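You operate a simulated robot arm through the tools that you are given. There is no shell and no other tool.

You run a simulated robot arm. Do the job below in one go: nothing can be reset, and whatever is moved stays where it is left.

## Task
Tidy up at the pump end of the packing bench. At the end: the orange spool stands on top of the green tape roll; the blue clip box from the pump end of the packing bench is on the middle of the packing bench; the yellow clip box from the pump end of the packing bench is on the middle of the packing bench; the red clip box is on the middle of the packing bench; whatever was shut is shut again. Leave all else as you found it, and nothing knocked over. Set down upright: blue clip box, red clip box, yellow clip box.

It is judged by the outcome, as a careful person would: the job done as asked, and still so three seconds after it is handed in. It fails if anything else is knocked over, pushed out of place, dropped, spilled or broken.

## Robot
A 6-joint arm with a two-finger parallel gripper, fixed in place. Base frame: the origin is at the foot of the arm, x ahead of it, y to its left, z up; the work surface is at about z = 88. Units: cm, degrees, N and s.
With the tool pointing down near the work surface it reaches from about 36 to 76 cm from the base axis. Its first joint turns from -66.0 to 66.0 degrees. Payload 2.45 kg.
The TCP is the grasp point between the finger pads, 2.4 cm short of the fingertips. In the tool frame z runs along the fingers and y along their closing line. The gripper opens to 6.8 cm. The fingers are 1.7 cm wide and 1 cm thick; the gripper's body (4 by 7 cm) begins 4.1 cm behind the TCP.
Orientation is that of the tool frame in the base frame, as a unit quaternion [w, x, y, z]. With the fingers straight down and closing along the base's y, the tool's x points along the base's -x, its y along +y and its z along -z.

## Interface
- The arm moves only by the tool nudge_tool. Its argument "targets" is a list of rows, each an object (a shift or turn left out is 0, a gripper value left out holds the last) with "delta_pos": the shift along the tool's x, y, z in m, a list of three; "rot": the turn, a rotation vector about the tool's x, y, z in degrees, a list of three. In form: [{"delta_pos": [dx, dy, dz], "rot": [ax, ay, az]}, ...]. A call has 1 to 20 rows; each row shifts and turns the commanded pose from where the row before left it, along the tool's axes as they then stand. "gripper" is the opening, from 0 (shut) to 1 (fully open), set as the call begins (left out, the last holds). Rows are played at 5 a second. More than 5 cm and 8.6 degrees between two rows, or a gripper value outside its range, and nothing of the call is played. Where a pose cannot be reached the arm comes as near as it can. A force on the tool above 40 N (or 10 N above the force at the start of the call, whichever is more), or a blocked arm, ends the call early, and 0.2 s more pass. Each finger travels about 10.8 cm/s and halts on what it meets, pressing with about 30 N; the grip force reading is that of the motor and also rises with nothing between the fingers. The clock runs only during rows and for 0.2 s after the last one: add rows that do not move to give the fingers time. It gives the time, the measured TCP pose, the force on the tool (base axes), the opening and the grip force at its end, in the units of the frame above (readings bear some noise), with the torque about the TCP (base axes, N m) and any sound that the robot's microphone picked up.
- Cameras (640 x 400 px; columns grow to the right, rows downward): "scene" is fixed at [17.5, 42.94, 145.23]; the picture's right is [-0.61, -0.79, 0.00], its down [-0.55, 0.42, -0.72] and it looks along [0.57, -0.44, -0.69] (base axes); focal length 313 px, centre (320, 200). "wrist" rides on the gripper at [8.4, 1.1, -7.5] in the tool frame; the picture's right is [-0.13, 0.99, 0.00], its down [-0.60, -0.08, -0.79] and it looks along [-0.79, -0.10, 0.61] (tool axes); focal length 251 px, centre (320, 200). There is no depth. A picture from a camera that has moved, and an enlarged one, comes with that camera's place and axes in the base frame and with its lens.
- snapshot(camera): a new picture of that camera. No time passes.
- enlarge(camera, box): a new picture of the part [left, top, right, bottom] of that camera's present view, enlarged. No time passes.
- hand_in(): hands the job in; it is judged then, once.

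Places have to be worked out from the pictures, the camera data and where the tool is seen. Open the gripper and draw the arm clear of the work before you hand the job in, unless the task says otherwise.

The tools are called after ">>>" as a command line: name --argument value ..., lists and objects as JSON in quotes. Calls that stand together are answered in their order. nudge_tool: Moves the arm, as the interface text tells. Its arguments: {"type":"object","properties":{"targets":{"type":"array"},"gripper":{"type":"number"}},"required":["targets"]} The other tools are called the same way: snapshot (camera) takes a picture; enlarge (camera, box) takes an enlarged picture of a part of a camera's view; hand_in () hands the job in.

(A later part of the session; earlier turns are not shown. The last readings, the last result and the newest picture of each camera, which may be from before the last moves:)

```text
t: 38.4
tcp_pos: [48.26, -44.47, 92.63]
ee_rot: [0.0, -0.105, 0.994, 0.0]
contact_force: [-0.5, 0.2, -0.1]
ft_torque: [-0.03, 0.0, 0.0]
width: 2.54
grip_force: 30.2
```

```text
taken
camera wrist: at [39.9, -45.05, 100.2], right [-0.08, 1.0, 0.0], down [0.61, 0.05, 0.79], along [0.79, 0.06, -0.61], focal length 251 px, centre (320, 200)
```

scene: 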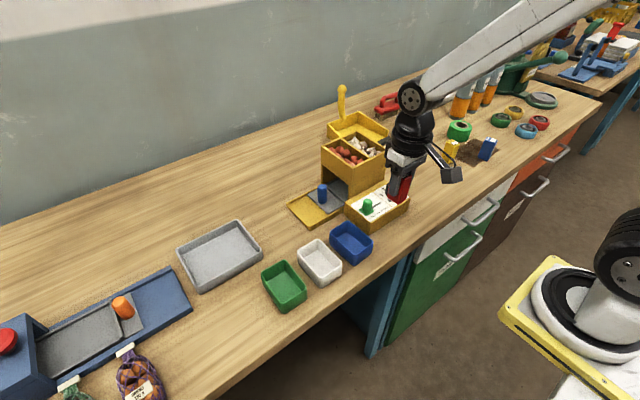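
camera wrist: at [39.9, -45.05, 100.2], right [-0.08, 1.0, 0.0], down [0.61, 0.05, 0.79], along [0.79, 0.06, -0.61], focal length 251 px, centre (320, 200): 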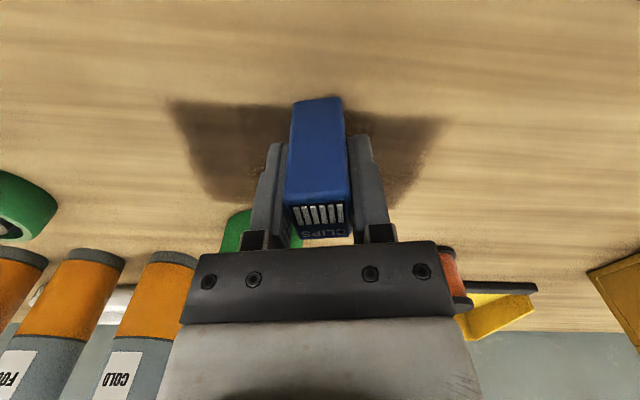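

Blue is held. I lift, square up, and carry it to above (43.9, -12), next to yellow (y ≈ -5.1).

>>> nudge_tool --targets '[{"delta_pos": [0, 0, -0.02]}, {"delta_pos": [0, 0, -0.035]}, {"delta_pos": [0, 0, -0.04]}, {"delta_pos": [0, 0, -0.04]}, {"delta_pos": [0, 0, 0], "rot": [0, 0, 6]}, {"delta_pos": [0, 0, 0], "rot": [0, 0, 6]}, {"delta_pos": [0.01, 0.03, 0]}, {"delta_pos": [0.01, 0.04, 0]}, {"delta_pos": [0.01, 0.045, 0]}, {"delta_pos": [0.01, 0.045, 0]}, {"delta_pos": [0.003, 0.045, 0]}, {"delta_pos": [0, 0.045, 0]}, {"delta_pos": [0, 0.04, 0]}, {"delta_pos": [0, 0.035, 0]}, {"delta_pos": [0, 0, 0]}, {"delta_pos": [0, 0, 0]}]'

>>> snapshot --camera "wrist"

```text
t: 41.8
tcp_pos: [43.78, -12.12, 106.15]
ee_rot: [0.001, 0.0, 1.0, 0.001]
contact_force: [-0.1, 0.4, 0.2]
ft_torque: [0.0, 0.0, -0.02]
width: 2.54
grip_force: 29.8
```

```text
taken
camera wrist: at [35.51, -10.92, 113.72], right [0.13, 0.99, 0.0], down [0.6, -0.08, 0.79], along [0.79, -0.1, -0.61], focal length 251 px, centre (320, 200)
```

wrist: 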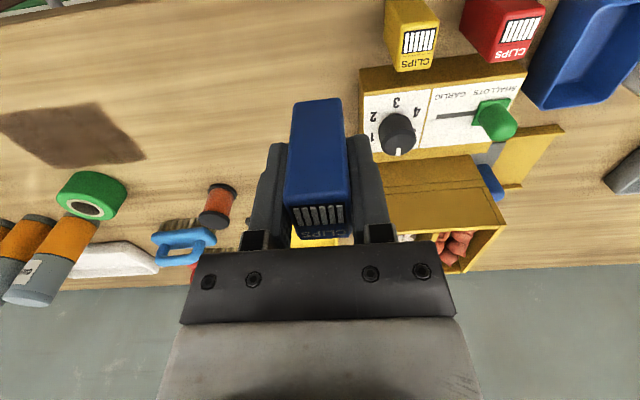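

Above (43.8, -12.1), clear of yellow. I lower to just above the table, then touch down slowly.

>>> nudge_tool --targets '[{"delta_pos": [0, 0, 0.03]}, {"delta_pos": [0, 0, 0.035]}, {"delta_pos": [0, 0, 0.035]}, {"delta_pos": [0, 0, 0.02]}, {"delta_pos": [0, 0, 0.01]}, {"delta_pos": [0, 0, 0.003]}, {"delta_pos": [0, 0, 0]}]'

>>> nudge_tool --targets '[{"delta_pos": [0, 0, 0.0015]}, {"delta_pos": [0, 0, 0.001]}, {"delta_pos": [0, 0, 0]}]'

```text
t: 43.4
tcp_pos: [43.93, -11.97, 92.77]
ee_rot: [0.0, 0.0, 1.0, -0.001]
contact_force: [-1.4, 0.1, -0.5]
ft_torque: [-0.02, 0.01, -0.03]
width: 2.53
grip_force: 30.3
```

```text
t: 44.2
tcp_pos: [43.94, -11.96, 92.71]
ee_rot: [0.001, -0.001, 1.0, -0.001]
contact_force: [-3.8, 2.9, 18.9]
ft_torque: [0.12, 0.15, 0.01]
width: 2.56
grip_force: 30.4
```

Contact at about 19 N: blue is on the table. I ease off and open to about 4.2 cm.

>>> nudge_tool --targets '[{"delta_pos": [0, 0, -0.0012]}, {"delta_pos": [0, 0, 0]}]'

>>> nudge_tool --targets '[{"delta_pos": [0, 0, 0]}, {"delta_pos": [0, 0, 0]}, {"delta_pos": [0, 0, 0]}]' --gripper 0.62

>>> nudge_tool --targets '[{"delta_pos": [0, 0, -0.02]}, {"delta_pos": [0, 0, -0.035]}, {"delta_pos": [0, 0, -0.04]}, {"delta_pos": [0, 0, -0.04]}, {"delta_pos": [0, 0, 0]}]'

>>> enlarge --camera "scene" --box '[320, 120, 500, 260]'

```text
t: 44.8
tcp_pos: [43.92, -11.99, 92.75]
ee_rot: [0.0, 0.001, 1.0, 0.0]
contact_force: [-0.6, -0.3, 0.2]
ft_torque: [-0.01, 0.02, 0.0]
width: 2.56
grip_force: 30.0
```

```text
t: 45.6
tcp_pos: [43.83, -11.9, 92.69]
ee_rot: [0.0, 0.001, 1.0, 0.0]
contact_force: [0.1, -0.2, 0.1]
ft_torque: [0.01, 0.01, -0.01]
width: 4.21
grip_force: 0.0
```

```text
t: 46.8
tcp_pos: [44.1, -12.03, 106.17]
ee_rot: [0.0, 0.0, 1.0, -0.001]
contact_force: [-0.4, -0.3, 0.1]
ft_torque: [0.02, 0.0, -0.01]
width: 4.24
grip_force: 0.0
```

```text
2.86 times, centred on (410, 190) of scene
camera zoom: at [17.5, 42.94, 145.23], right [-0.61, -0.79, 0.0], down [-0.55, 0.42, -0.72], along [0.57, -0.44, -0.69], focal length 893 px, centre (63, 229)
```

zoom: 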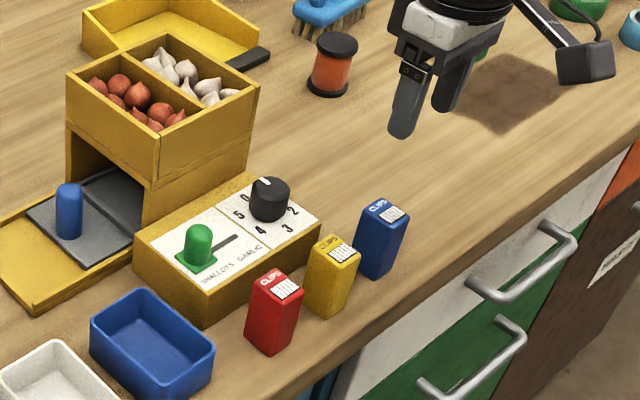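

All three boxes stand upright in the middle. Next the spool: I go to a viewing point between the spool and the tape roll.

>>> nudge_tool --targets '[{"delta_pos": [0, -0.03, -0.01]}, {"delta_pos": [-0.01, -0.04, -0.01]}, {"delta_pos": [-0.015, -0.04, -0.01]}, {"delta_pos": [-0.015, -0.04, -0.01]}, {"delta_pos": [-0.02, -0.04, 0]}, {"delta_pos": [-0.02, -0.04, 0]}, {"delta_pos": [0, -0.04, 0]}, {"delta_pos": [0, 0, 0]}, {"delta_pos": [0, 0, 0]}]' --gripper 1

>>> snapshot --camera "wrist"

>>> enlarge --camera "wrist" --box '[200, 60, 420, 200]'

>>> enlarge --camera "scene" --box '[380, 70, 500, 170]'

```text
t: 48.8
tcp_pos: [51.92, -39.13, 110.17]
ee_rot: [0.001, 0.0, 1.0, 0.0]
contact_force: [0.0, -0.3, 1.3]
ft_torque: [-0.01, 0.01, -0.02]
width: 6.8
grip_force: 0.3
```

```text
taken
camera wrist: at [43.65, -37.98, 117.66], right [0.13, 0.99, 0.0], down [0.6, -0.08, 0.79], along [0.79, -0.1, -0.61], focal length 251 px, centre (320, 200)
```

wrist: 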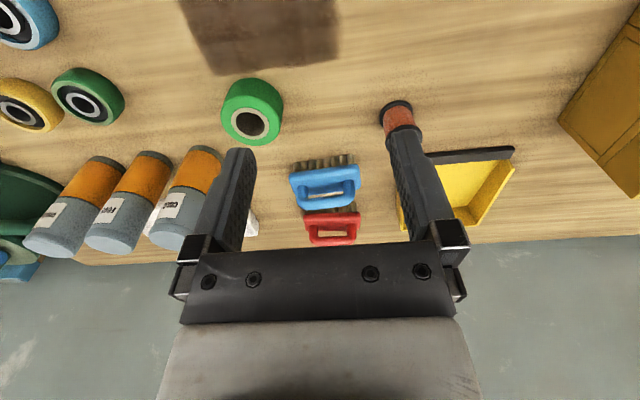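

```text
2.86 times, centred on (310, 130) of wrist
camera zoom: at [43.65, -37.98, 117.66], right [0.13, 0.99, 0.0], down [0.6, -0.08, 0.79], along [0.79, -0.1, -0.61], focal length 718 px, centre (349, 400)
```

zoom: 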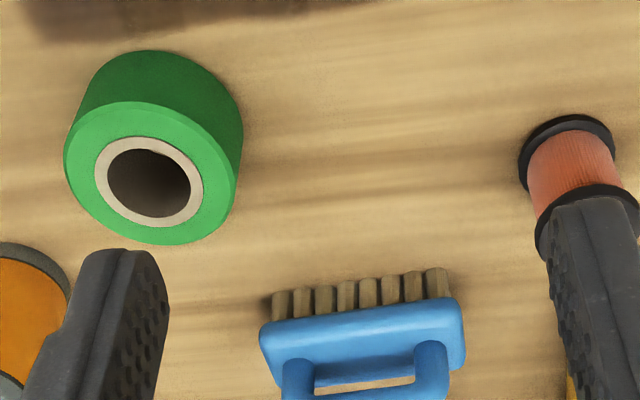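

```text
4.00 times, centred on (440, 120) of scene
camera zoom: at [17.5, 42.94, 145.23], right [-0.61, -0.79, 0.0], down [-0.55, 0.42, -0.72], along [0.57, -0.44, -0.69], focal length 1251 px, centre (-160, 520)
```

zoom: 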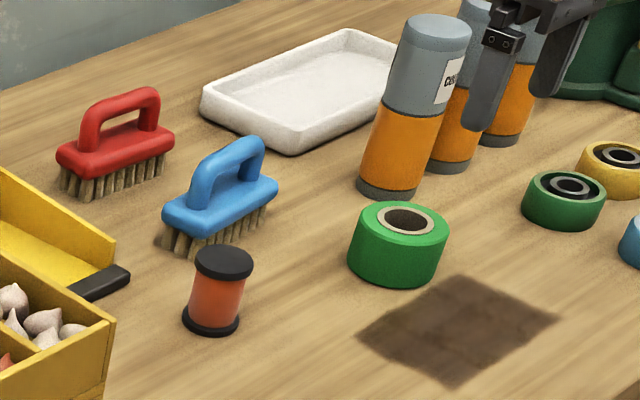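

The stain is just a mark. From these views the tape roll's top centre is about (60.75, -48.65), z≈92, diameter ≈7.4 with a hole ≈3.5. The spool is at about (64.8, -30.6), height ≈5.5, flange ≈4.5. The roll is near the reach limit (77.8 cm), so I test reach with an empty gripper well above the roll.

>>> nudge_tool --targets '[{"delta_pos": [-0.03, -0.03, 0]}, {"delta_pos": [-0.03, -0.035, 0]}, {"delta_pos": [-0.0285, -0.03, 0]}, {"delta_pos": [0, 0, 0.03]}, {"delta_pos": [0, 0, 0.03]}, {"delta_pos": [0, 0, 0.02]}, {"delta_pos": [0, 0, 0]}, {"delta_pos": [0, 0, 0]}]'

>>> snapshot --camera "wrist"

>>> snapshot --camera "scene"

```text
t: 50.6
tcp_pos: [57.7, -45.4, 101.98]
ee_rot: [0.0, 0.001, 1.0, 0.0]
contact_force: [0.1, -0.7, 0.0]
ft_torque: [0.0, 0.0, 0.02]
width: 6.77
grip_force: 0.1
out of reach, approached as far as the arm can: row 2, 3
```

```text
taken
camera wrist: at [49.32, -44.3, 109.46], right [0.13, 0.99, 0.0], down [0.6, -0.08, 0.79], along [0.79, -0.1, -0.61], focal length 251 px, centre (320, 200)
```

wrist: 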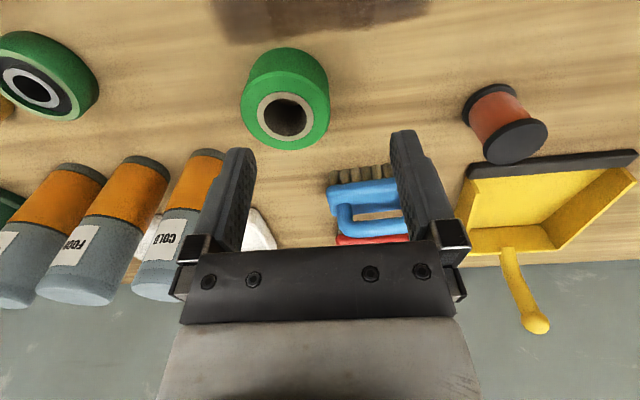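

```text
taken
```

scene: 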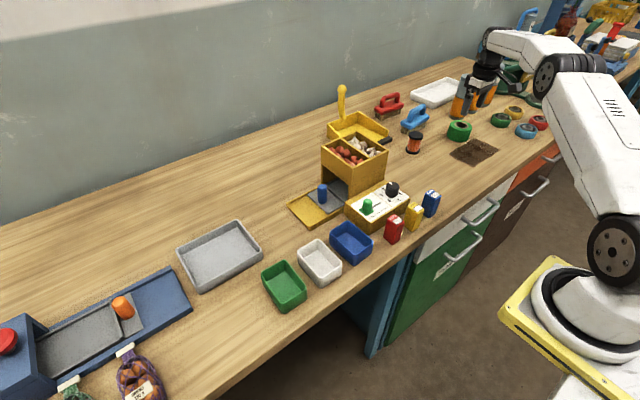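

Straight down, the arm stops at a radius of about 73.4 cm at this height, short of the roll at 77.8. I'll face the tool radially (yaw 38.7°) and tilt the fingers 12° outward to gain reach, then test above the roll again.

>>> nudge_tool --targets '[{"delta_pos": [0, 0, 0], "rot": [0, 0, 7.74]}, {"delta_pos": [0, 0, 0], "rot": [0, 0, 7.74]}, {"delta_pos": [0, 0, 0], "rot": [0, 0, 7.74]}, {"delta_pos": [0, 0, 0], "rot": [0, 0, 7.74]}, {"delta_pos": [0, 0, 0], "rot": [0, 0, 7.74]}, {"delta_pos": [0, 0, 0], "rot": [0, -6, 0]}, {"delta_pos": [0, 0, 0], "rot": [0, -6, 0]}, {"delta_pos": [0, 0, 0]}]'

```text
t: 52.4
tcp_pos: [57.63, -45.49, 102.02]
ee_rot: [0.099, 0.33, 0.938, -0.035]
contact_force: [0.3, 0.3, -0.4]
ft_torque: [-0.03, 0.0, 0.0]
width: 6.82
grip_force: 0.1
```

The tool is tilted outward by 12° as intended. I lower by 4.5 cm and move outward over the roll, staying 3 cm above its top.

>>> nudge_tool --targets '[{"delta_pos": [0.0047, 0, 0.022]}, {"delta_pos": [0.0047, 0, 0.022]}, {"delta_pos": [-0.0145, -0.002, 0.003]}, {"delta_pos": [-0.0145, -0.002, 0.003]}, {"delta_pos": [-0.0141, -0.0023, 0.0032]}, {"delta_pos": [0, 0, 0]}, {"delta_pos": [0, 0, 0]}]'

>>> snapshot --camera "wrist"

>>> enlarge --camera "scene" --box '[380, 50, 540, 180]'

```text
t: 54.0
tcp_pos: [60.79, -48.57, 97.44]
ee_rot: [0.099, 0.33, 0.938, -0.034]
contact_force: [-0.3, -0.3, 0.6]
ft_torque: [0.02, 0.02, 0.0]
width: 6.83
grip_force: 0.1
```

```text
taken
camera wrist: at [53.95, -41.64, 103.12], right [0.72, 0.69, 0.03], down [0.28, -0.33, 0.9], along [0.64, -0.64, -0.43], focal length 251 px, centre (320, 200)
```

wrist: 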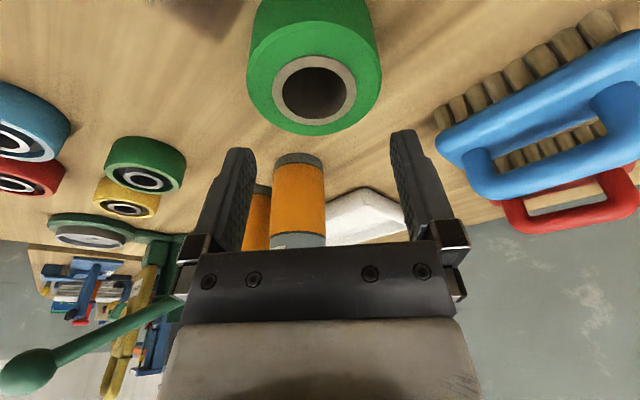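

```text
3.08 times, centred on (460, 115) of scene
camera zoom: at [17.5, 42.94, 145.23], right [-0.61, -0.79, 0.0], down [-0.55, 0.42, -0.72], along [0.57, -0.44, -0.69], focal length 962 px, centre (-111, 462)
```

zoom: 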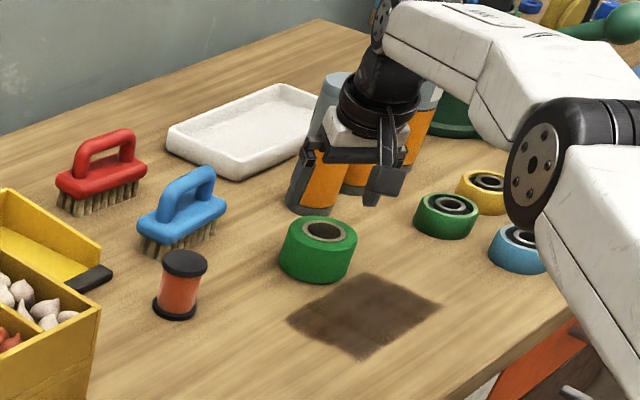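

With the 12° tilt the arm reaches over the roll: (60.8, -48.6, 97.4). From the close view the roll's centre is about (60.6, -48.5). I keep this tilt for the spool too, so I back off, rise, and go to a viewing point for the spool.

>>> nudge_tool --targets '[{"delta_pos": [0.0154, 0, -0.0237]}, {"delta_pos": [0.0154, 0, -0.0237]}, {"delta_pos": [0.0154, 0, -0.0238]}, {"delta_pos": [0.0168, 0.033, 0.0013]}, {"delta_pos": [0.0168, 0.033, 0.0013]}, {"delta_pos": [0.0168, 0.033, 0.0013]}, {"delta_pos": [0.0168, 0.033, 0.0014]}, {"delta_pos": [0.0168, 0.033, 0.0014]}, {"delta_pos": [0, 0, 0]}, {"delta_pos": [0, 0, 0]}]'

>>> snapshot --camera "wrist"

>>> enlarge --camera "wrist" --box '[240, 20, 400, 140]'

```text
t: 56.2
tcp_pos: [60.0, -26.87, 101.23]
ee_rot: [0.099, 0.33, 0.938, -0.035]
contact_force: [-0.5, -0.2, -0.1]
ft_torque: [-0.02, 0.03, 0.0]
width: 6.82
grip_force: 0.1
```

```text
taken
camera wrist: at [53.17, -19.87, 106.82], right [0.72, 0.69, 0.03], down [0.28, -0.33, 0.9], along [0.64, -0.64, -0.43], focal length 251 px, centre (320, 200)
```

wrist: 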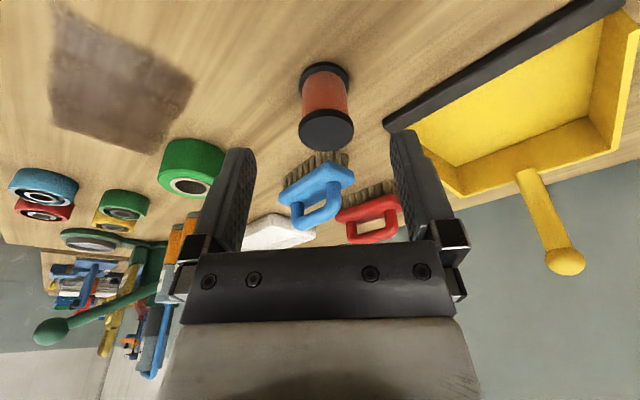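

```text
3.33 times, centred on (320, 80) of wrist
camera zoom: at [53.17, -19.87, 106.82], right [0.72, 0.69, 0.03], down [0.28, -0.33, 0.9], along [0.64, -0.64, -0.43], focal length 838 px, centre (320, 600)
```

zoom: 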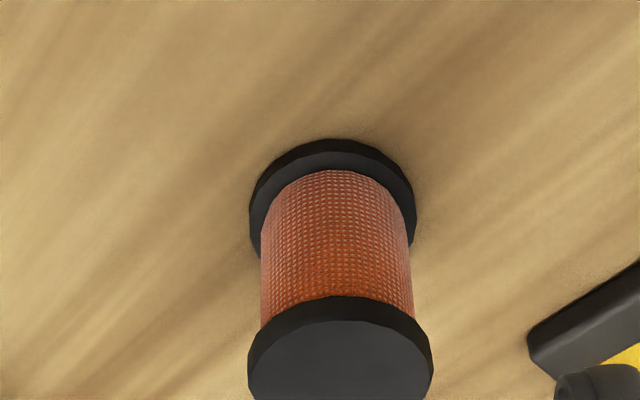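

From this view the spool axis is at about (64.45, -30.35), height ≈5.7, flange ≈4.4 cm. The scoop lip end is near (73.5, -28) and the blue brush beyond (71, -39), both clear of the fingers. I move above the spool with fingertips still above its top.

>>> nudge_tool --targets '[{"delta_pos": [-0.0276, 0.0004, 0.0059]}, {"delta_pos": [-0.0276, 0.0003, 0.0059]}, {"delta_pos": [0.0035, 0, 0.0155]}, {"delta_pos": [0.003, 0, 0.0155]}, {"delta_pos": [0, 0, 0]}, {"delta_pos": [0, 0, 0]}]'

>>> snapshot --camera "wrist"

>>> enlarge --camera "scene" --box '[360, 80, 480, 180]'

```text
t: 57.6
tcp_pos: [64.52, -30.38, 97.97]
ee_rot: [0.098, 0.329, 0.939, -0.035]
contact_force: [0.3, 0.2, -0.2]
ft_torque: [0.01, 0.0, -0.01]
width: 6.8
grip_force: 0.1
```

```text
taken
camera wrist: at [57.72, -23.43, 103.58], right [0.72, 0.69, 0.03], down [0.28, -0.33, 0.9], along [0.64, -0.64, -0.43], focal length 251 px, centre (320, 200)
```

wrist: 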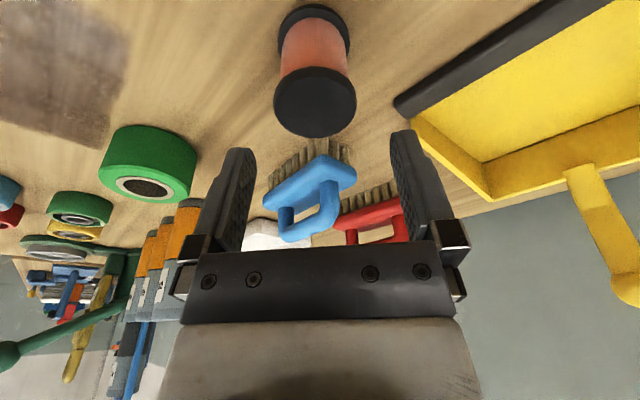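

```text
4.00 times, centred on (420, 130) of scene
camera zoom: at [17.5, 42.94, 145.23], right [-0.61, -0.79, 0.0], down [-0.55, 0.42, -0.72], along [0.57, -0.44, -0.69], focal length 1251 px, centre (-80, 480)
```

zoom: 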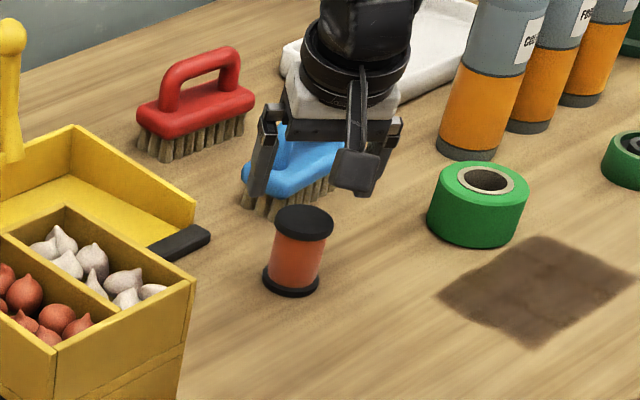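

The spool top is nearly centred between the fingers (about 0.15 cm nearer to the base and 0.1 cm to the -y side). I correct that and descend vertically to z≈91, fingers either side of both flanges.

>>> nudge_tool --targets '[{"delta_pos": [0.0017, -0.001, -0.0003]}, {"delta_pos": [0.0048, 0, 0.0227]}, {"delta_pos": [0.0048, 0, 0.0227]}, {"delta_pos": [0.0049, 0, 0.0227]}, {"delta_pos": [0, 0, 0]}, {"delta_pos": [0, 0, 0]}]'

>>> snapshot --camera "wrist"

>>> enlarge --camera "scene" --box '[360, 80, 480, 180]'

```text
t: 59.0
tcp_pos: [64.47, -30.57, 90.94]
ee_rot: [0.099, 0.329, 0.938, -0.034]
contact_force: [-0.2, 0.3, -0.7]
ft_torque: [0.02, 0.02, -0.01]
width: 6.8
grip_force: 0.0
```

```text
taken
camera wrist: at [57.58, -23.57, 96.54], right [0.72, 0.69, 0.03], down [0.28, -0.33, 0.9], along [0.64, -0.64, -0.43], focal length 251 px, centre (320, 200)
```

wrist: 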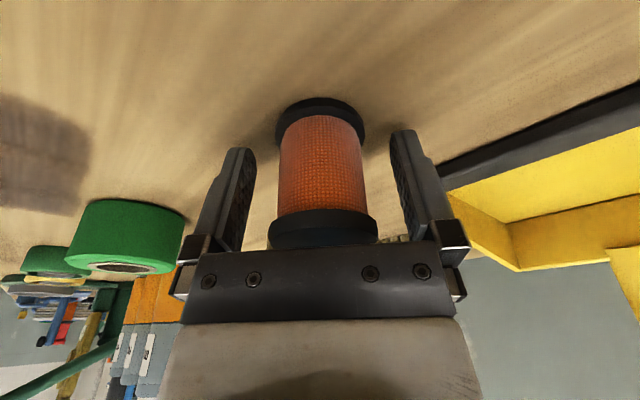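

```text
4.00 times, centred on (420, 130) of scene
camera zoom: at [17.5, 42.94, 145.23], right [-0.61, -0.79, 0.0], down [-0.55, 0.42, -0.72], along [0.57, -0.44, -0.69], focal length 1251 px, centre (-80, 480)
```

zoom: 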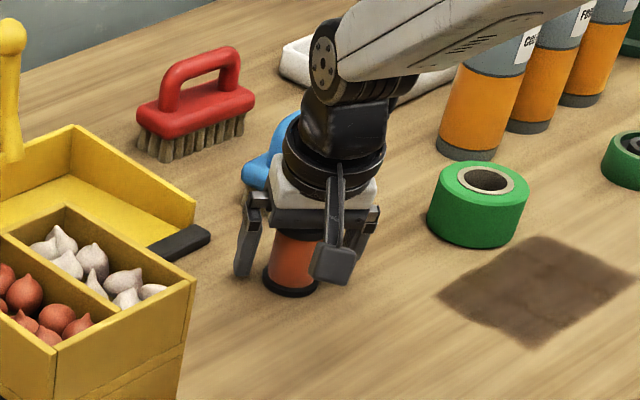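

No contact; the spool looks about 0.25 cm nearer to the base than the finger line, so I shift inward by that and then close the gripper.

>>> nudge_tool --targets '[{"delta_pos": [0.0025, 0.0005, -0.0005]}, {"delta_pos": [0, 0, 0]}]'

>>> nudge_tool --targets '[{"delta_pos": [0, 0, 0]}, {"delta_pos": [0, 0, 0]}, {"delta_pos": [0, 0, 0]}, {"delta_pos": [0, 0, 0]}]' --gripper 0

>>> snapshot --camera "wrist"

>>> enlarge --camera "scene" --box '[360, 80, 480, 180]'

```text
t: 59.6
tcp_pos: [64.23, -30.24, 90.94]
ee_rot: [0.099, 0.33, 0.938, -0.034]
contact_force: [-0.2, -0.7, 0.6]
ft_torque: [-0.02, -0.03, -0.01]
width: 6.8
grip_force: 0.1
```

```text
t: 60.6
tcp_pos: [64.32, -30.32, 91.0]
ee_rot: [0.098, 0.329, 0.938, -0.034]
contact_force: [-0.6, 0.4, 0.0]
ft_torque: [0.01, -0.01, -0.02]
width: 4.3
grip_force: 30.6
```

```text
taken
camera wrist: at [57.4, -23.32, 96.52], right [0.72, 0.69, 0.03], down [0.28, -0.33, 0.9], along [0.64, -0.64, -0.43], focal length 251 px, centre (320, 200)
```

wrist: 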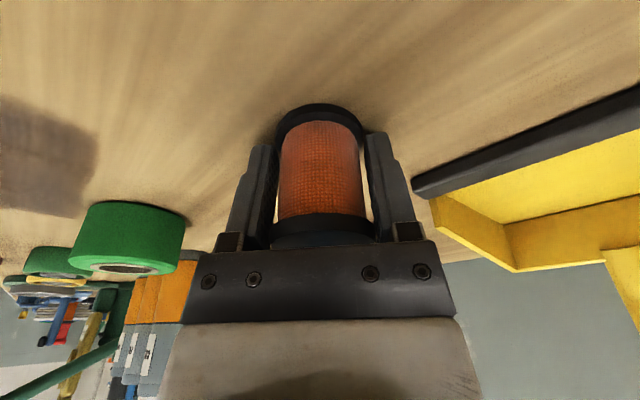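

```text
4.00 times, centred on (420, 130) of scene
camera zoom: at [17.5, 42.94, 145.23], right [-0.61, -0.79, 0.0], down [-0.55, 0.42, -0.72], along [0.57, -0.44, -0.69], focal length 1251 px, centre (-80, 480)
```

zoom: 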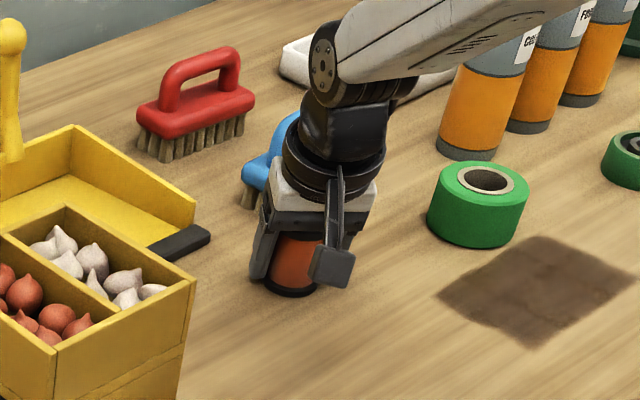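

The spool is gripped across both flanges (4.3 cm, 30.6 N). I lift it 8 cm and carry it to above the tape roll.

>>> nudge_tool --targets '[{"delta_pos": [-0.0021, 0, -0.0098]}, {"delta_pos": [-0.0042, 0, -0.0196]}, {"delta_pos": [-0.0052, 0, -0.0244]}, {"delta_pos": [-0.0052, 0, -0.0244]}, {"delta_pos": [0, 0, 0]}]'

>>> snapshot --camera "wrist"

```text
t: 61.8
tcp_pos: [64.42, -30.33, 99.12]
ee_rot: [0.099, 0.33, 0.938, -0.035]
contact_force: [-0.6, 0.5, 0.0]
ft_torque: [0.01, 0.02, -0.01]
width: 4.29
grip_force: 29.8
```

```text
taken
camera wrist: at [57.43, -23.35, 104.72], right [0.72, 0.69, 0.03], down [0.28, -0.33, 0.9], along [0.63, -0.64, -0.43], focal length 251 px, centre (320, 200)
```

wrist: 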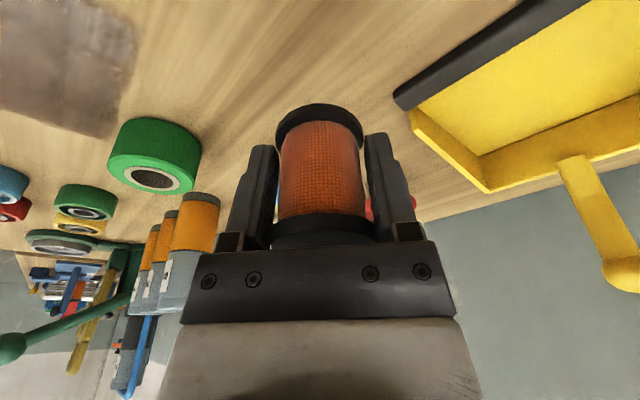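

The spool hangs square in the grip. I carry it to above the tape roll at the same height.

>>> nudge_tool --targets '[{"delta_pos": [-0.0068, -0.0138, 0.0014]}, {"delta_pos": [-0.0137, -0.0276, 0.0029]}, {"delta_pos": [-0.0137, -0.0276, 0.0029]}, {"delta_pos": [-0.0137, -0.0276, 0.0029]}, {"delta_pos": [-0.0137, -0.0276, 0.0029]}, {"delta_pos": [-0.0137, -0.0276, 0.0029]}, {"delta_pos": [-0.0069, -0.0138, 0.0015]}, {"delta_pos": [0, 0, 0]}, {"delta_pos": [0, 0, 0]}]'

>>> snapshot --camera "wrist"

>>> enlarge --camera "scene" --box '[400, 60, 520, 160]'

>>> enlarge --camera "wrist" --box '[230, 0, 410, 120]'

```text
t: 63.8
tcp_pos: [60.35, -48.42, 98.97]
ee_rot: [0.099, 0.329, 0.938, -0.035]
contact_force: [0.6, 0.7, -0.8]
ft_torque: [-0.07, -0.01, -0.03]
width: 4.31
grip_force: 30.5
```

```text
taken
camera wrist: at [53.53, -41.36, 104.63], right [0.72, 0.69, 0.03], down [0.28, -0.33, 0.9], along [0.64, -0.64, -0.43], focal length 251 px, centre (320, 200)
```

wrist: 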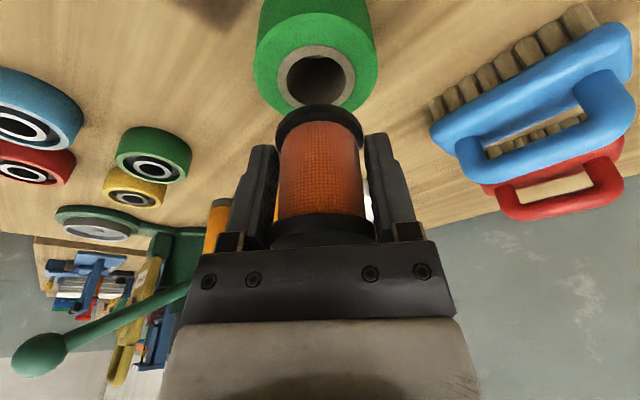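

```text
4.00 times, centred on (460, 110) of scene
camera zoom: at [17.5, 42.94, 145.23], right [-0.61, -0.79, 0.0], down [-0.55, 0.42, -0.72], along [0.57, -0.44, -0.69], focal length 1251 px, centre (-240, 560)
```

zoom: 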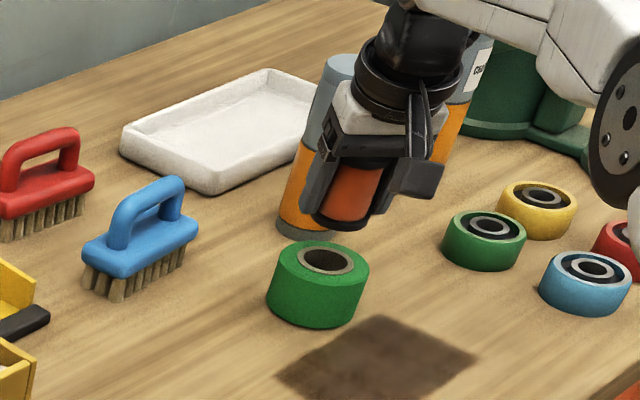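

```text
3.33 times, centred on (320, 60) of wrist
camera zoom: at [53.53, -41.36, 104.63], right [0.72, 0.69, 0.03], down [0.28, -0.33, 0.9], along [0.64, -0.64, -0.43], focal length 838 px, centre (320, 667)
```

zoom: 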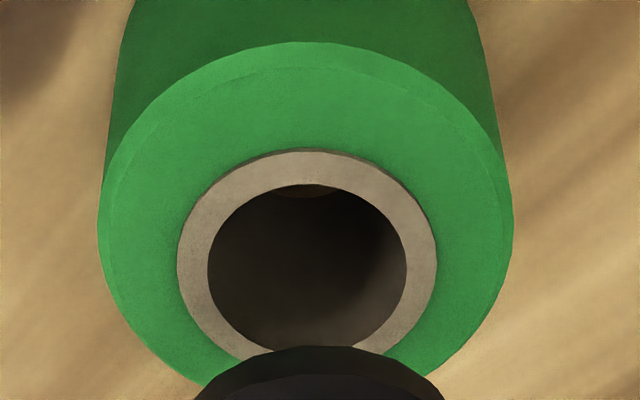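

The spool is above the roll. I zoom in from the scene camera to compare the spool's lower flange with the roll's top before lowering.

>>> enlarge --camera "scene" --box '[460, 85, 500, 145]'

>>> enlarge --camera "scene" --box '[440, 90, 510, 145]'

```text
6.67 times, centred on (480, 115) of scene
camera zoom: at [17.5, 42.94, 145.23], right [-0.61, -0.79, 0.0], down [-0.55, 0.42, -0.72], along [0.57, -0.44, -0.69], focal length 2085 px, centre (-747, 767)
```

zoom: 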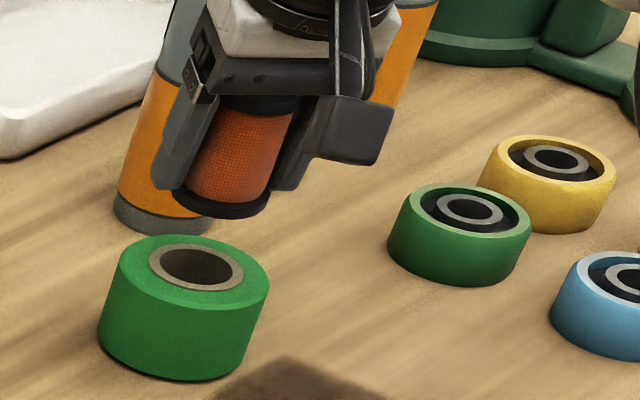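

```text
7.27 times, centred on (475, 118) of scene
camera zoom: at [17.5, 42.94, 145.23], right [-0.61, -0.79, 0.0], down [-0.55, 0.42, -0.72], along [0.57, -0.44, -0.69], focal length 2274 px, centre (-807, 800)
```

zoom: 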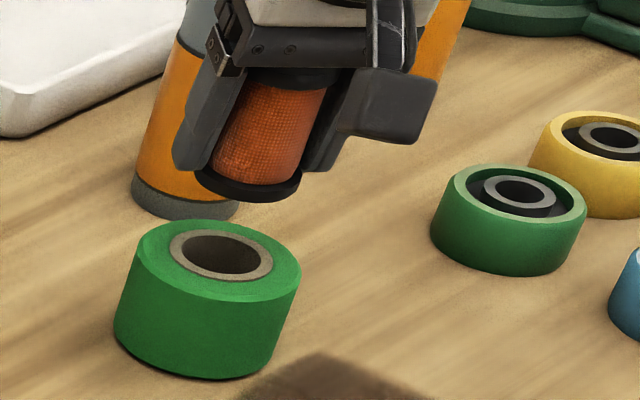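

Relative to the grip, the roll's centre is about 0.2 cm outward and 0.13 cm to the -y side. I apply that and lower 3.2 cm, stopping just above the roll.

>>> nudge_tool --targets '[{"delta_pos": [-0.0018, -0.0013, 0.0004]}, {"delta_pos": [0.0022, 0, 0.0104]}, {"delta_pos": [0.0022, 0, 0.0104]}, {"delta_pos": [0.0022, 0, 0.0104]}, {"delta_pos": [0, 0, 0]}, {"delta_pos": [0, 0, 0]}]'

>>> snapshot --camera "wrist"

>>> enlarge --camera "scene" --box '[440, 90, 510, 145]'

>>> enlarge --camera "wrist" --box '[230, 20, 410, 140]'

```text
t: 65.2
tcp_pos: [60.55, -48.63, 95.82]
ee_rot: [0.099, 0.329, 0.938, -0.034]
contact_force: [0.5, -1.0, -0.2]
ft_torque: [0.01, 0.03, 0.0]
width: 4.32
grip_force: 30.0
```

```text
taken
camera wrist: at [53.63, -41.58, 101.37], right [0.72, 0.69, 0.03], down [0.28, -0.33, 0.9], along [0.64, -0.64, -0.43], focal length 251 px, centre (320, 200)
```

wrist: 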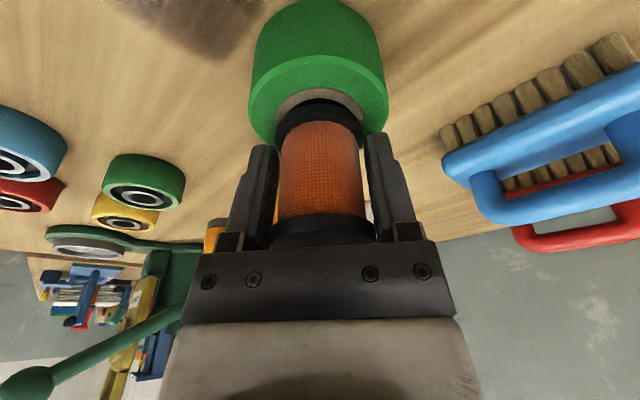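

```text
7.27 times, centred on (475, 118) of scene
camera zoom: at [17.5, 42.94, 145.23], right [-0.61, -0.79, 0.0], down [-0.55, 0.42, -0.72], along [0.57, -0.44, -0.69], focal length 2274 px, centre (-807, 800)
```

zoom: 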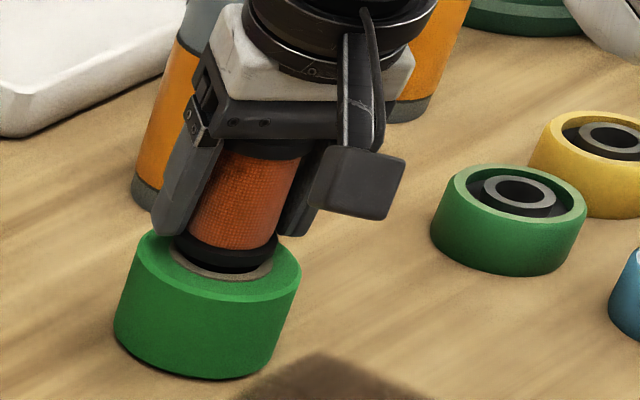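

```text
3.33 times, centred on (320, 80) of wrist
camera zoom: at [53.63, -41.58, 101.37], right [0.72, 0.69, 0.03], down [0.28, -0.33, 0.9], along [0.64, -0.64, -0.43], focal length 838 px, centre (320, 600)
```

zoom: 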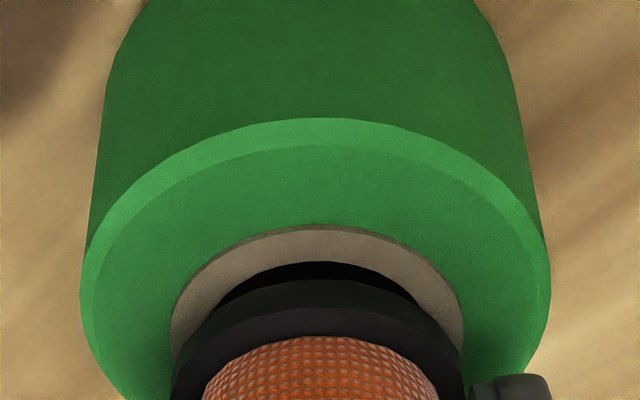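

The spool's lower flange lines up with the roll's core to within about 0.1 cm, with roughly 0.8 cm to go. I lower slowly toward contact.

>>> nudge_tool --targets '[{"delta_pos": [0.0004, 0, 0.002]}, {"delta_pos": [0.0004, 0, 0.002]}, {"delta_pos": [0.0003, 0, 0.001]}, {"delta_pos": [0, 0, 0]}]'

```text
t: 66.2
tcp_pos: [60.59, -48.56, 95.49]
ee_rot: [0.099, 0.329, 0.938, -0.035]
contact_force: [-1.0, 1.7, 8.4]
ft_torque: [0.03, 0.03, 0.0]
width: 4.3
grip_force: 30.2
```

Contact at 8.4 N with the TCP at z≈95.4. I look to confirm the spool's flange rests flat on the roll.

>>> enlarge --camera "scene" --box '[440, 90, 510, 145]'

>>> enlarge --camera "wrist" --box '[230, 20, 410, 140]'

```text
7.27 times, centred on (475, 118) of scene
camera zoom: at [17.48, 42.96, 145.23], right [-0.61, -0.79, 0.0], down [-0.55, 0.42, -0.72], along [0.57, -0.44, -0.69], focal length 2274 px, centre (-807, 800)
```

zoom: 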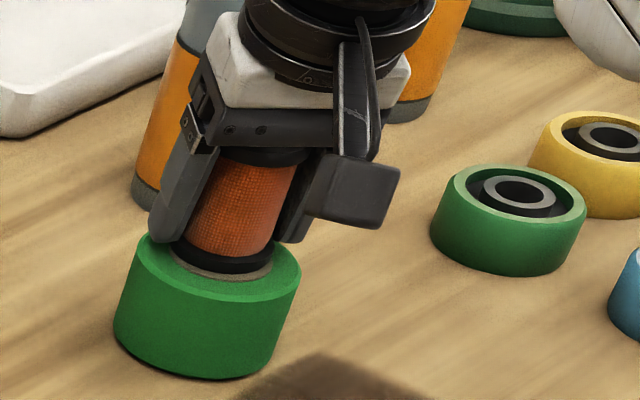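

```text
3.33 times, centred on (320, 80) of wrist
camera zoom: at [53.68, -41.61, 100.98], right [0.72, 0.69, 0.03], down [0.28, -0.33, 0.9], along [0.64, -0.64, -0.43], focal length 838 px, centre (320, 600)
```

zoom: 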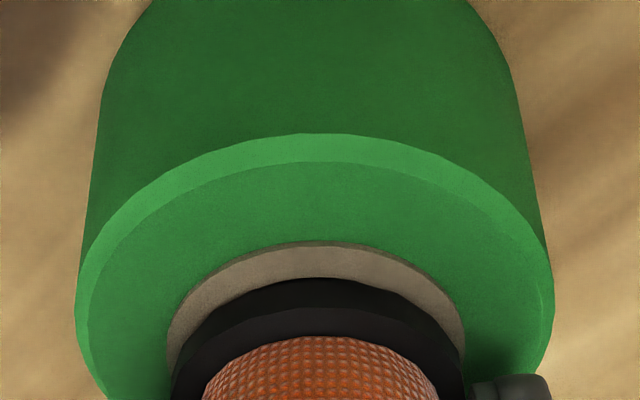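

The flange is on the roll but sits about 0.5 cm too far outward (the core shows as a crescent on the near side). I lift 0.5 cm, shift 0.5 cm inward, and lower again.

>>> nudge_tool --targets '[{"delta_pos": [-0.0005, 0, -0.0024]}, {"delta_pos": [-0.0006, 0, -0.0025]}, {"delta_pos": [0.0025, 0, -0.0005]}, {"delta_pos": [0.0024, 0, -0.0005]}, {"delta_pos": [0, 0, 0]}, {"delta_pos": [0.0006, 0, 0.0025]}, {"delta_pos": [0, 0, 0]}]'

>>> enlarge --camera "wrist" --box '[230, 20, 410, 140]'

>>> enlarge --camera "scene" --box '[440, 90, 510, 145]'

```text
t: 67.8
tcp_pos: [60.12, -48.27, 95.58]
ee_rot: [0.099, 0.33, 0.938, -0.035]
contact_force: [0.5, -0.1, -0.9]
ft_torque: [-0.01, 0.0, 0.03]
width: 4.31
grip_force: 29.6
```

```text
3.33 times, centred on (320, 80) of wrist
camera zoom: at [53.26, -41.32, 101.12], right [0.72, 0.69, 0.03], down [0.28, -0.33, 0.9], along [0.64, -0.64, -0.43], focal length 838 px, centre (320, 600)
```

zoom: 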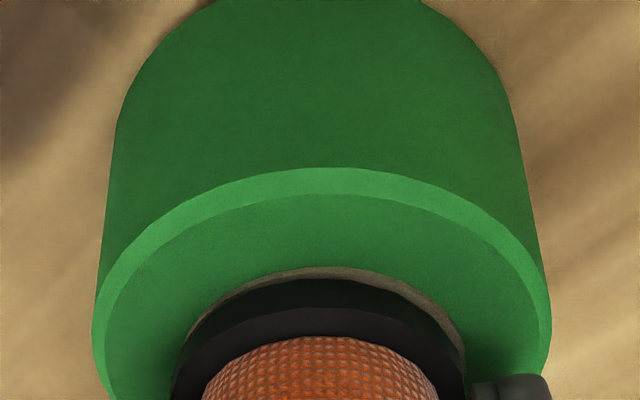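

```text
7.27 times, centred on (475, 118) of scene
camera zoom: at [17.5, 42.94, 145.23], right [-0.61, -0.79, 0.0], down [-0.55, 0.42, -0.72], along [0.57, -0.44, -0.69], focal length 2274 px, centre (-807, 800)
```

zoom: 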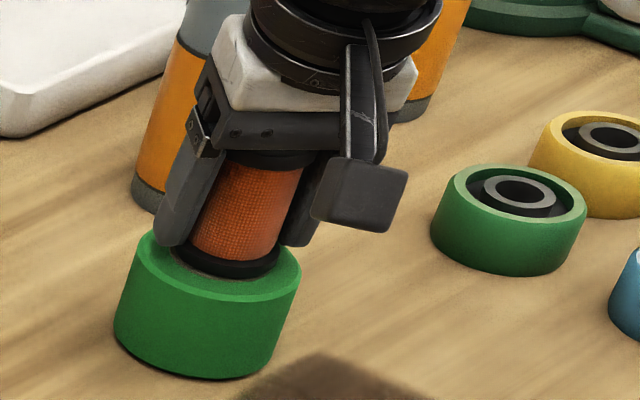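

Now the flange and the core edge coincide. I lower the last 2 mm or so in fine steps.

>>> nudge_tool --targets '[{"delta_pos": [0.0002, 0, 0.001]}, {"delta_pos": [0.0001, 0, 0.0007]}, {"delta_pos": [0, 0, 0]}]'

```text
t: 68.6
tcp_pos: [60.22, -48.34, 95.41]
ee_rot: [0.099, 0.33, 0.938, -0.035]
contact_force: [-1.2, -0.7, 4.7]
ft_torque: [-0.03, 0.03, -0.02]
width: 4.27
grip_force: 29.8
```

Light contact (4.7 N): the spool rests on the roll. I open the gripper and check that the spool stays.

>>> nudge_tool --targets '[{"delta_pos": [0, 0, 0]}, {"delta_pos": [0, 0, 0]}, {"delta_pos": [0, 0, 0]}, {"delta_pos": [0, 0, 0]}]' --gripper 0.95

>>> snapshot --camera "wrist"

>>> enlarge --camera "scene" --box '[440, 90, 510, 145]'

```text
t: 69.6
tcp_pos: [60.2, -48.35, 95.38]
ee_rot: [0.099, 0.329, 0.938, -0.036]
contact_force: [0.0, -0.1, 0.2]
ft_torque: [-0.01, -0.01, 0.0]
width: 6.45
grip_force: 0.0
```

```text
taken
camera wrist: at [53.25, -41.27, 100.93], right [0.72, 0.69, 0.03], down [0.28, -0.33, 0.9], along [0.64, -0.64, -0.43], focal length 251 px, centre (320, 200)
```

wrist: 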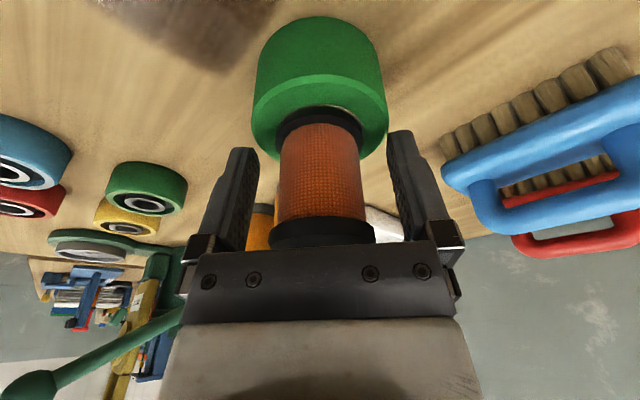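

```text
7.27 times, centred on (475, 118) of scene
camera zoom: at [17.5, 42.94, 145.23], right [-0.61, -0.79, 0.0], down [-0.55, 0.42, -0.72], along [0.57, -0.44, -0.69], focal length 2274 px, centre (-807, 800)
```

zoom: 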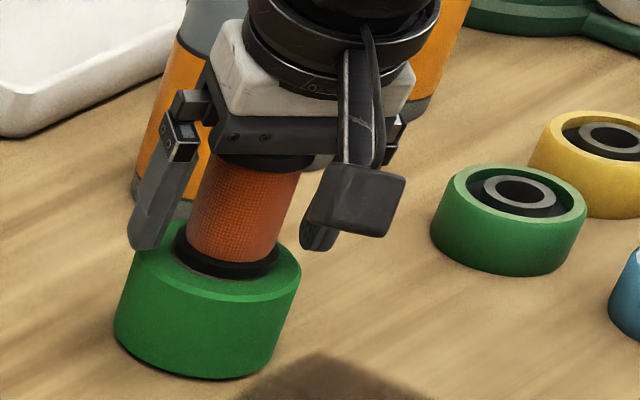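

The spool stands freely and centred on the roll. I retreat along the fingers' own line (up and slightly inward), so nothing touches the spool.

>>> nudge_tool --targets '[{"delta_pos": [0, 0, -0.01]}, {"delta_pos": [0, 0, -0.02]}, {"delta_pos": [0, 0, -0.02]}, {"delta_pos": [0.004, 0, -0.02]}, {"delta_pos": [0.01, 0, -0.02]}, {"delta_pos": [0.03, 0, -0.02]}, {"delta_pos": [0.04, 0, -0.02]}, {"delta_pos": [0.04, 0, -0.01]}, {"delta_pos": [0, 0, 0]}]'

>>> snapshot --camera "scene"

>>> enlarge --camera "scene" --box '[400, 70, 540, 180]'

>>> snapshot --camera "wrist"

```text
t: 71.6
tcp_pos: [48.37, -38.77, 106.5]
ee_rot: [0.098, 0.33, 0.938, -0.035]
contact_force: [-0.2, -0.2, 0.2]
ft_torque: [-0.01, -0.03, 0.02]
width: 6.47
grip_force: 0.2
```

```text
taken
```

scene: 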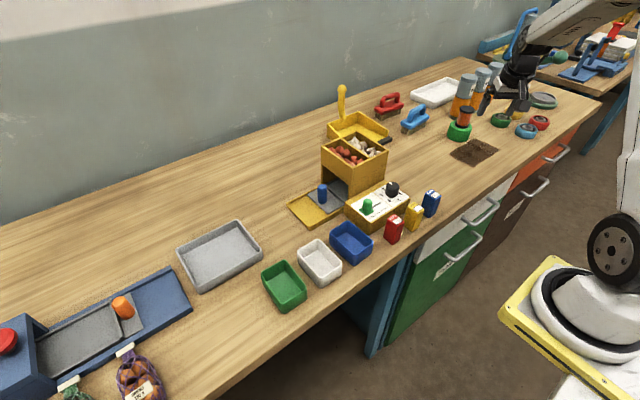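

```text
3.64 times, centred on (470, 125) of scene
camera zoom: at [17.5, 42.94, 145.23], right [-0.61, -0.79, 0.0], down [-0.55, 0.42, -0.72], along [0.57, -0.44, -0.69], focal length 1137 px, centre (-226, 473)
```

zoom: 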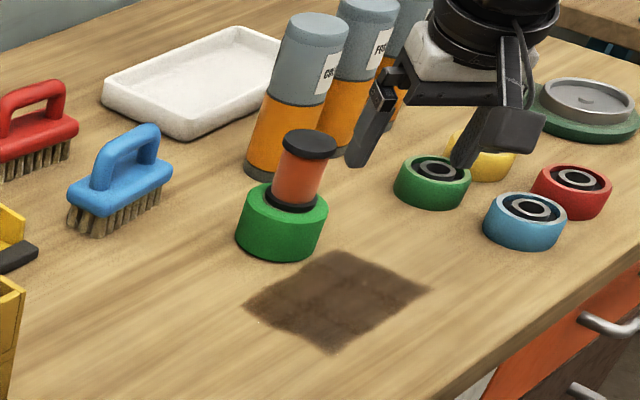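

```text
taken
camera wrist: at [41.41, -31.76, 112.14], right [0.72, 0.69, 0.03], down [0.28, -0.33, 0.9], along [0.64, -0.64, -0.43], focal length 251 px, centre (320, 200)
```

wrist: 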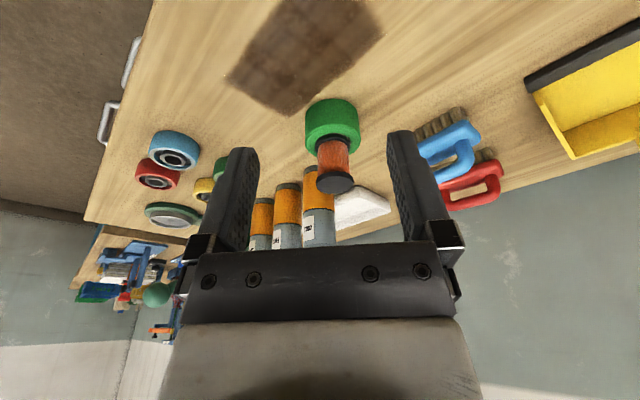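

The spool stands upright on the green roll, and everything else is in place. To be sure where the bench's middle lies, I square the tool, raise it, and look toward the other end of the bench with the wrist camera.

>>> nudge_tool --targets '[{"delta_pos": [0, 0, -0.04]}, {"delta_pos": [0, 0, 0], "rot": [0, 6, 0]}, {"delta_pos": [0, 0, 0], "rot": [0, 6, 0]}, {"delta_pos": [0, 0, 0], "rot": [0, 0, -7.74]}, {"delta_pos": [0, 0, 0], "rot": [0, 0, -7.74]}, {"delta_pos": [0, 0, 0], "rot": [0, 0, -7.74]}, {"delta_pos": [0, 0, 0], "rot": [0, 0, -7.74]}, {"delta_pos": [0, 0, 0], "rot": [0, 0, -7.74]}, {"delta_pos": [0.01, 0.04, -0.02]}, {"delta_pos": [0.01, 0.04, -0.02]}, {"delta_pos": [0.01, 0.04, -0.02]}, {"delta_pos": [0.01, 0.04, -0.01]}, {"delta_pos": [0.01, 0.045, 0]}, {"delta_pos": [0, 0.045, 0]}, {"delta_pos": [0, 0.045, 0]}, {"delta_pos": [0, 0.045, 0]}, {"delta_pos": [0, 0.045, 0]}, {"delta_pos": [0, 0.045, 0]}, {"delta_pos": [0, 0, 0]}]'

>>> snapshot --camera "scene"

```text
t: 75.6
tcp_pos: [42.81, 4.7, 117.44]
ee_rot: [0.0, 0.001, 1.0, 0.0]
contact_force: [0.4, 0.1, -0.4]
ft_torque: [0.02, 0.02, 0.01]
width: 6.44
grip_force: 0.1
```

```text
taken
```

scene: 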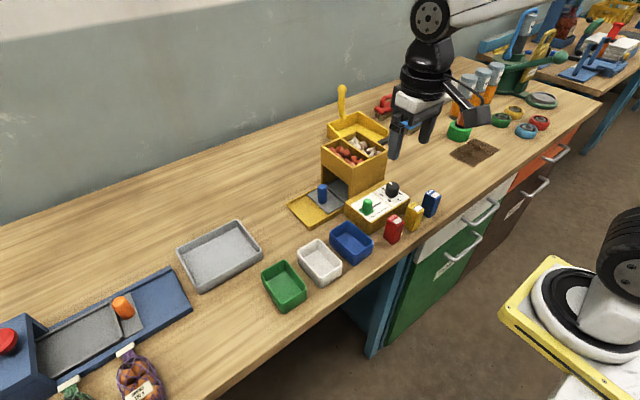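

The tool is squared up over the middle at safe height. I turn it to face the far left end and take a look.

>>> nudge_tool --targets '[{"delta_pos": [0, 0.03, -0.02]}, {"delta_pos": [0, 0.03, -0.02]}, {"delta_pos": [0, 0.03, 0]}, {"delta_pos": [0, 0, 0], "rot": [0, 0, -8]}, {"delta_pos": [0, 0, 0], "rot": [0, 0, -8]}, {"delta_pos": [0, 0, 0], "rot": [0, 0, -8]}, {"delta_pos": [0, 0, 0], "rot": [0, 0, -8]}, {"delta_pos": [0, 0, 0], "rot": [0, 0, -8]}, {"delta_pos": [0, 0, 0], "rot": [0, 0, -8]}, {"delta_pos": [0, 0, 0], "rot": [0, 0, -8]}, {"delta_pos": [0, 0, 0]}]'

>>> snapshot --camera "wrist"

```text
t: 78.0
tcp_pos: [42.7, 13.57, 121.3]
ee_rot: [0.0, -0.471, 0.882, 0.0]
contact_force: [-0.5, -0.2, -0.2]
ft_torque: [-0.02, 0.0, 0.0]
width: 6.46
grip_force: 0.0
```

```text
taken
camera wrist: at [37.26, 7.29, 128.84], right [-0.75, 0.66, 0.0], down [0.4, 0.46, 0.79], along [0.52, 0.6, -0.61], focal length 251 px, centre (320, 200)
```

wrist: 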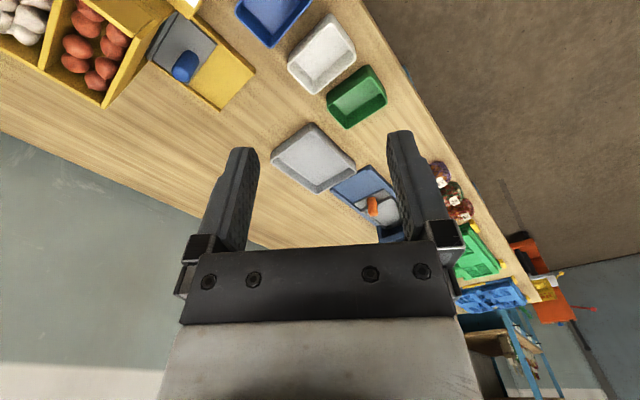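

The bench reaches farther to the left than I thought. I zoom in to measure where its left end is.

>>> enlarge --camera "wrist" --box '[420, 160, 600, 330]'

>>> enlarge --camera "wrist" --box '[230, 40, 460, 250]'

```text
2.35 times, centred on (510, 245) of wrist
camera zoom: at [37.26, 7.29, 128.84], right [-0.75, 0.66, 0.0], down [0.4, 0.46, 0.79], along [0.52, 0.6, -0.61], focal length 592 px, centre (-127, 94)
```

zoom: 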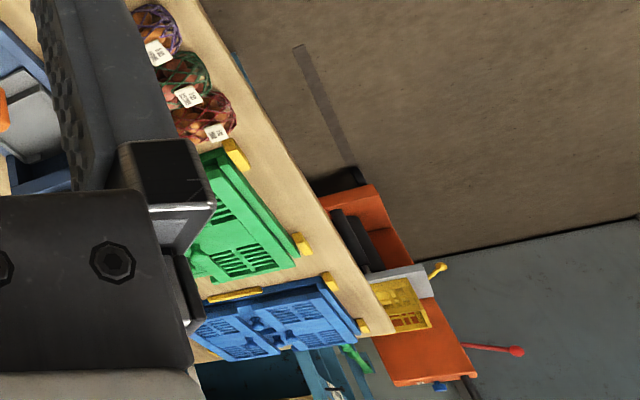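

```text
1.90 times, centred on (345, 145) of wrist
camera zoom: at [37.26, 7.29, 128.84], right [-0.75, 0.66, 0.0], down [0.4, 0.46, 0.79], along [0.52, 0.6, -0.61], focal length 479 px, centre (272, 305)
```

zoom: 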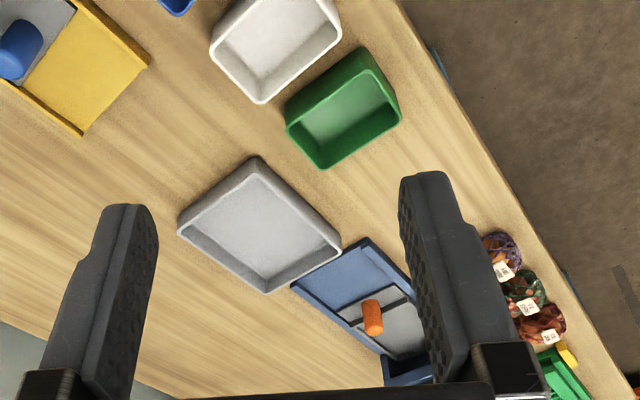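

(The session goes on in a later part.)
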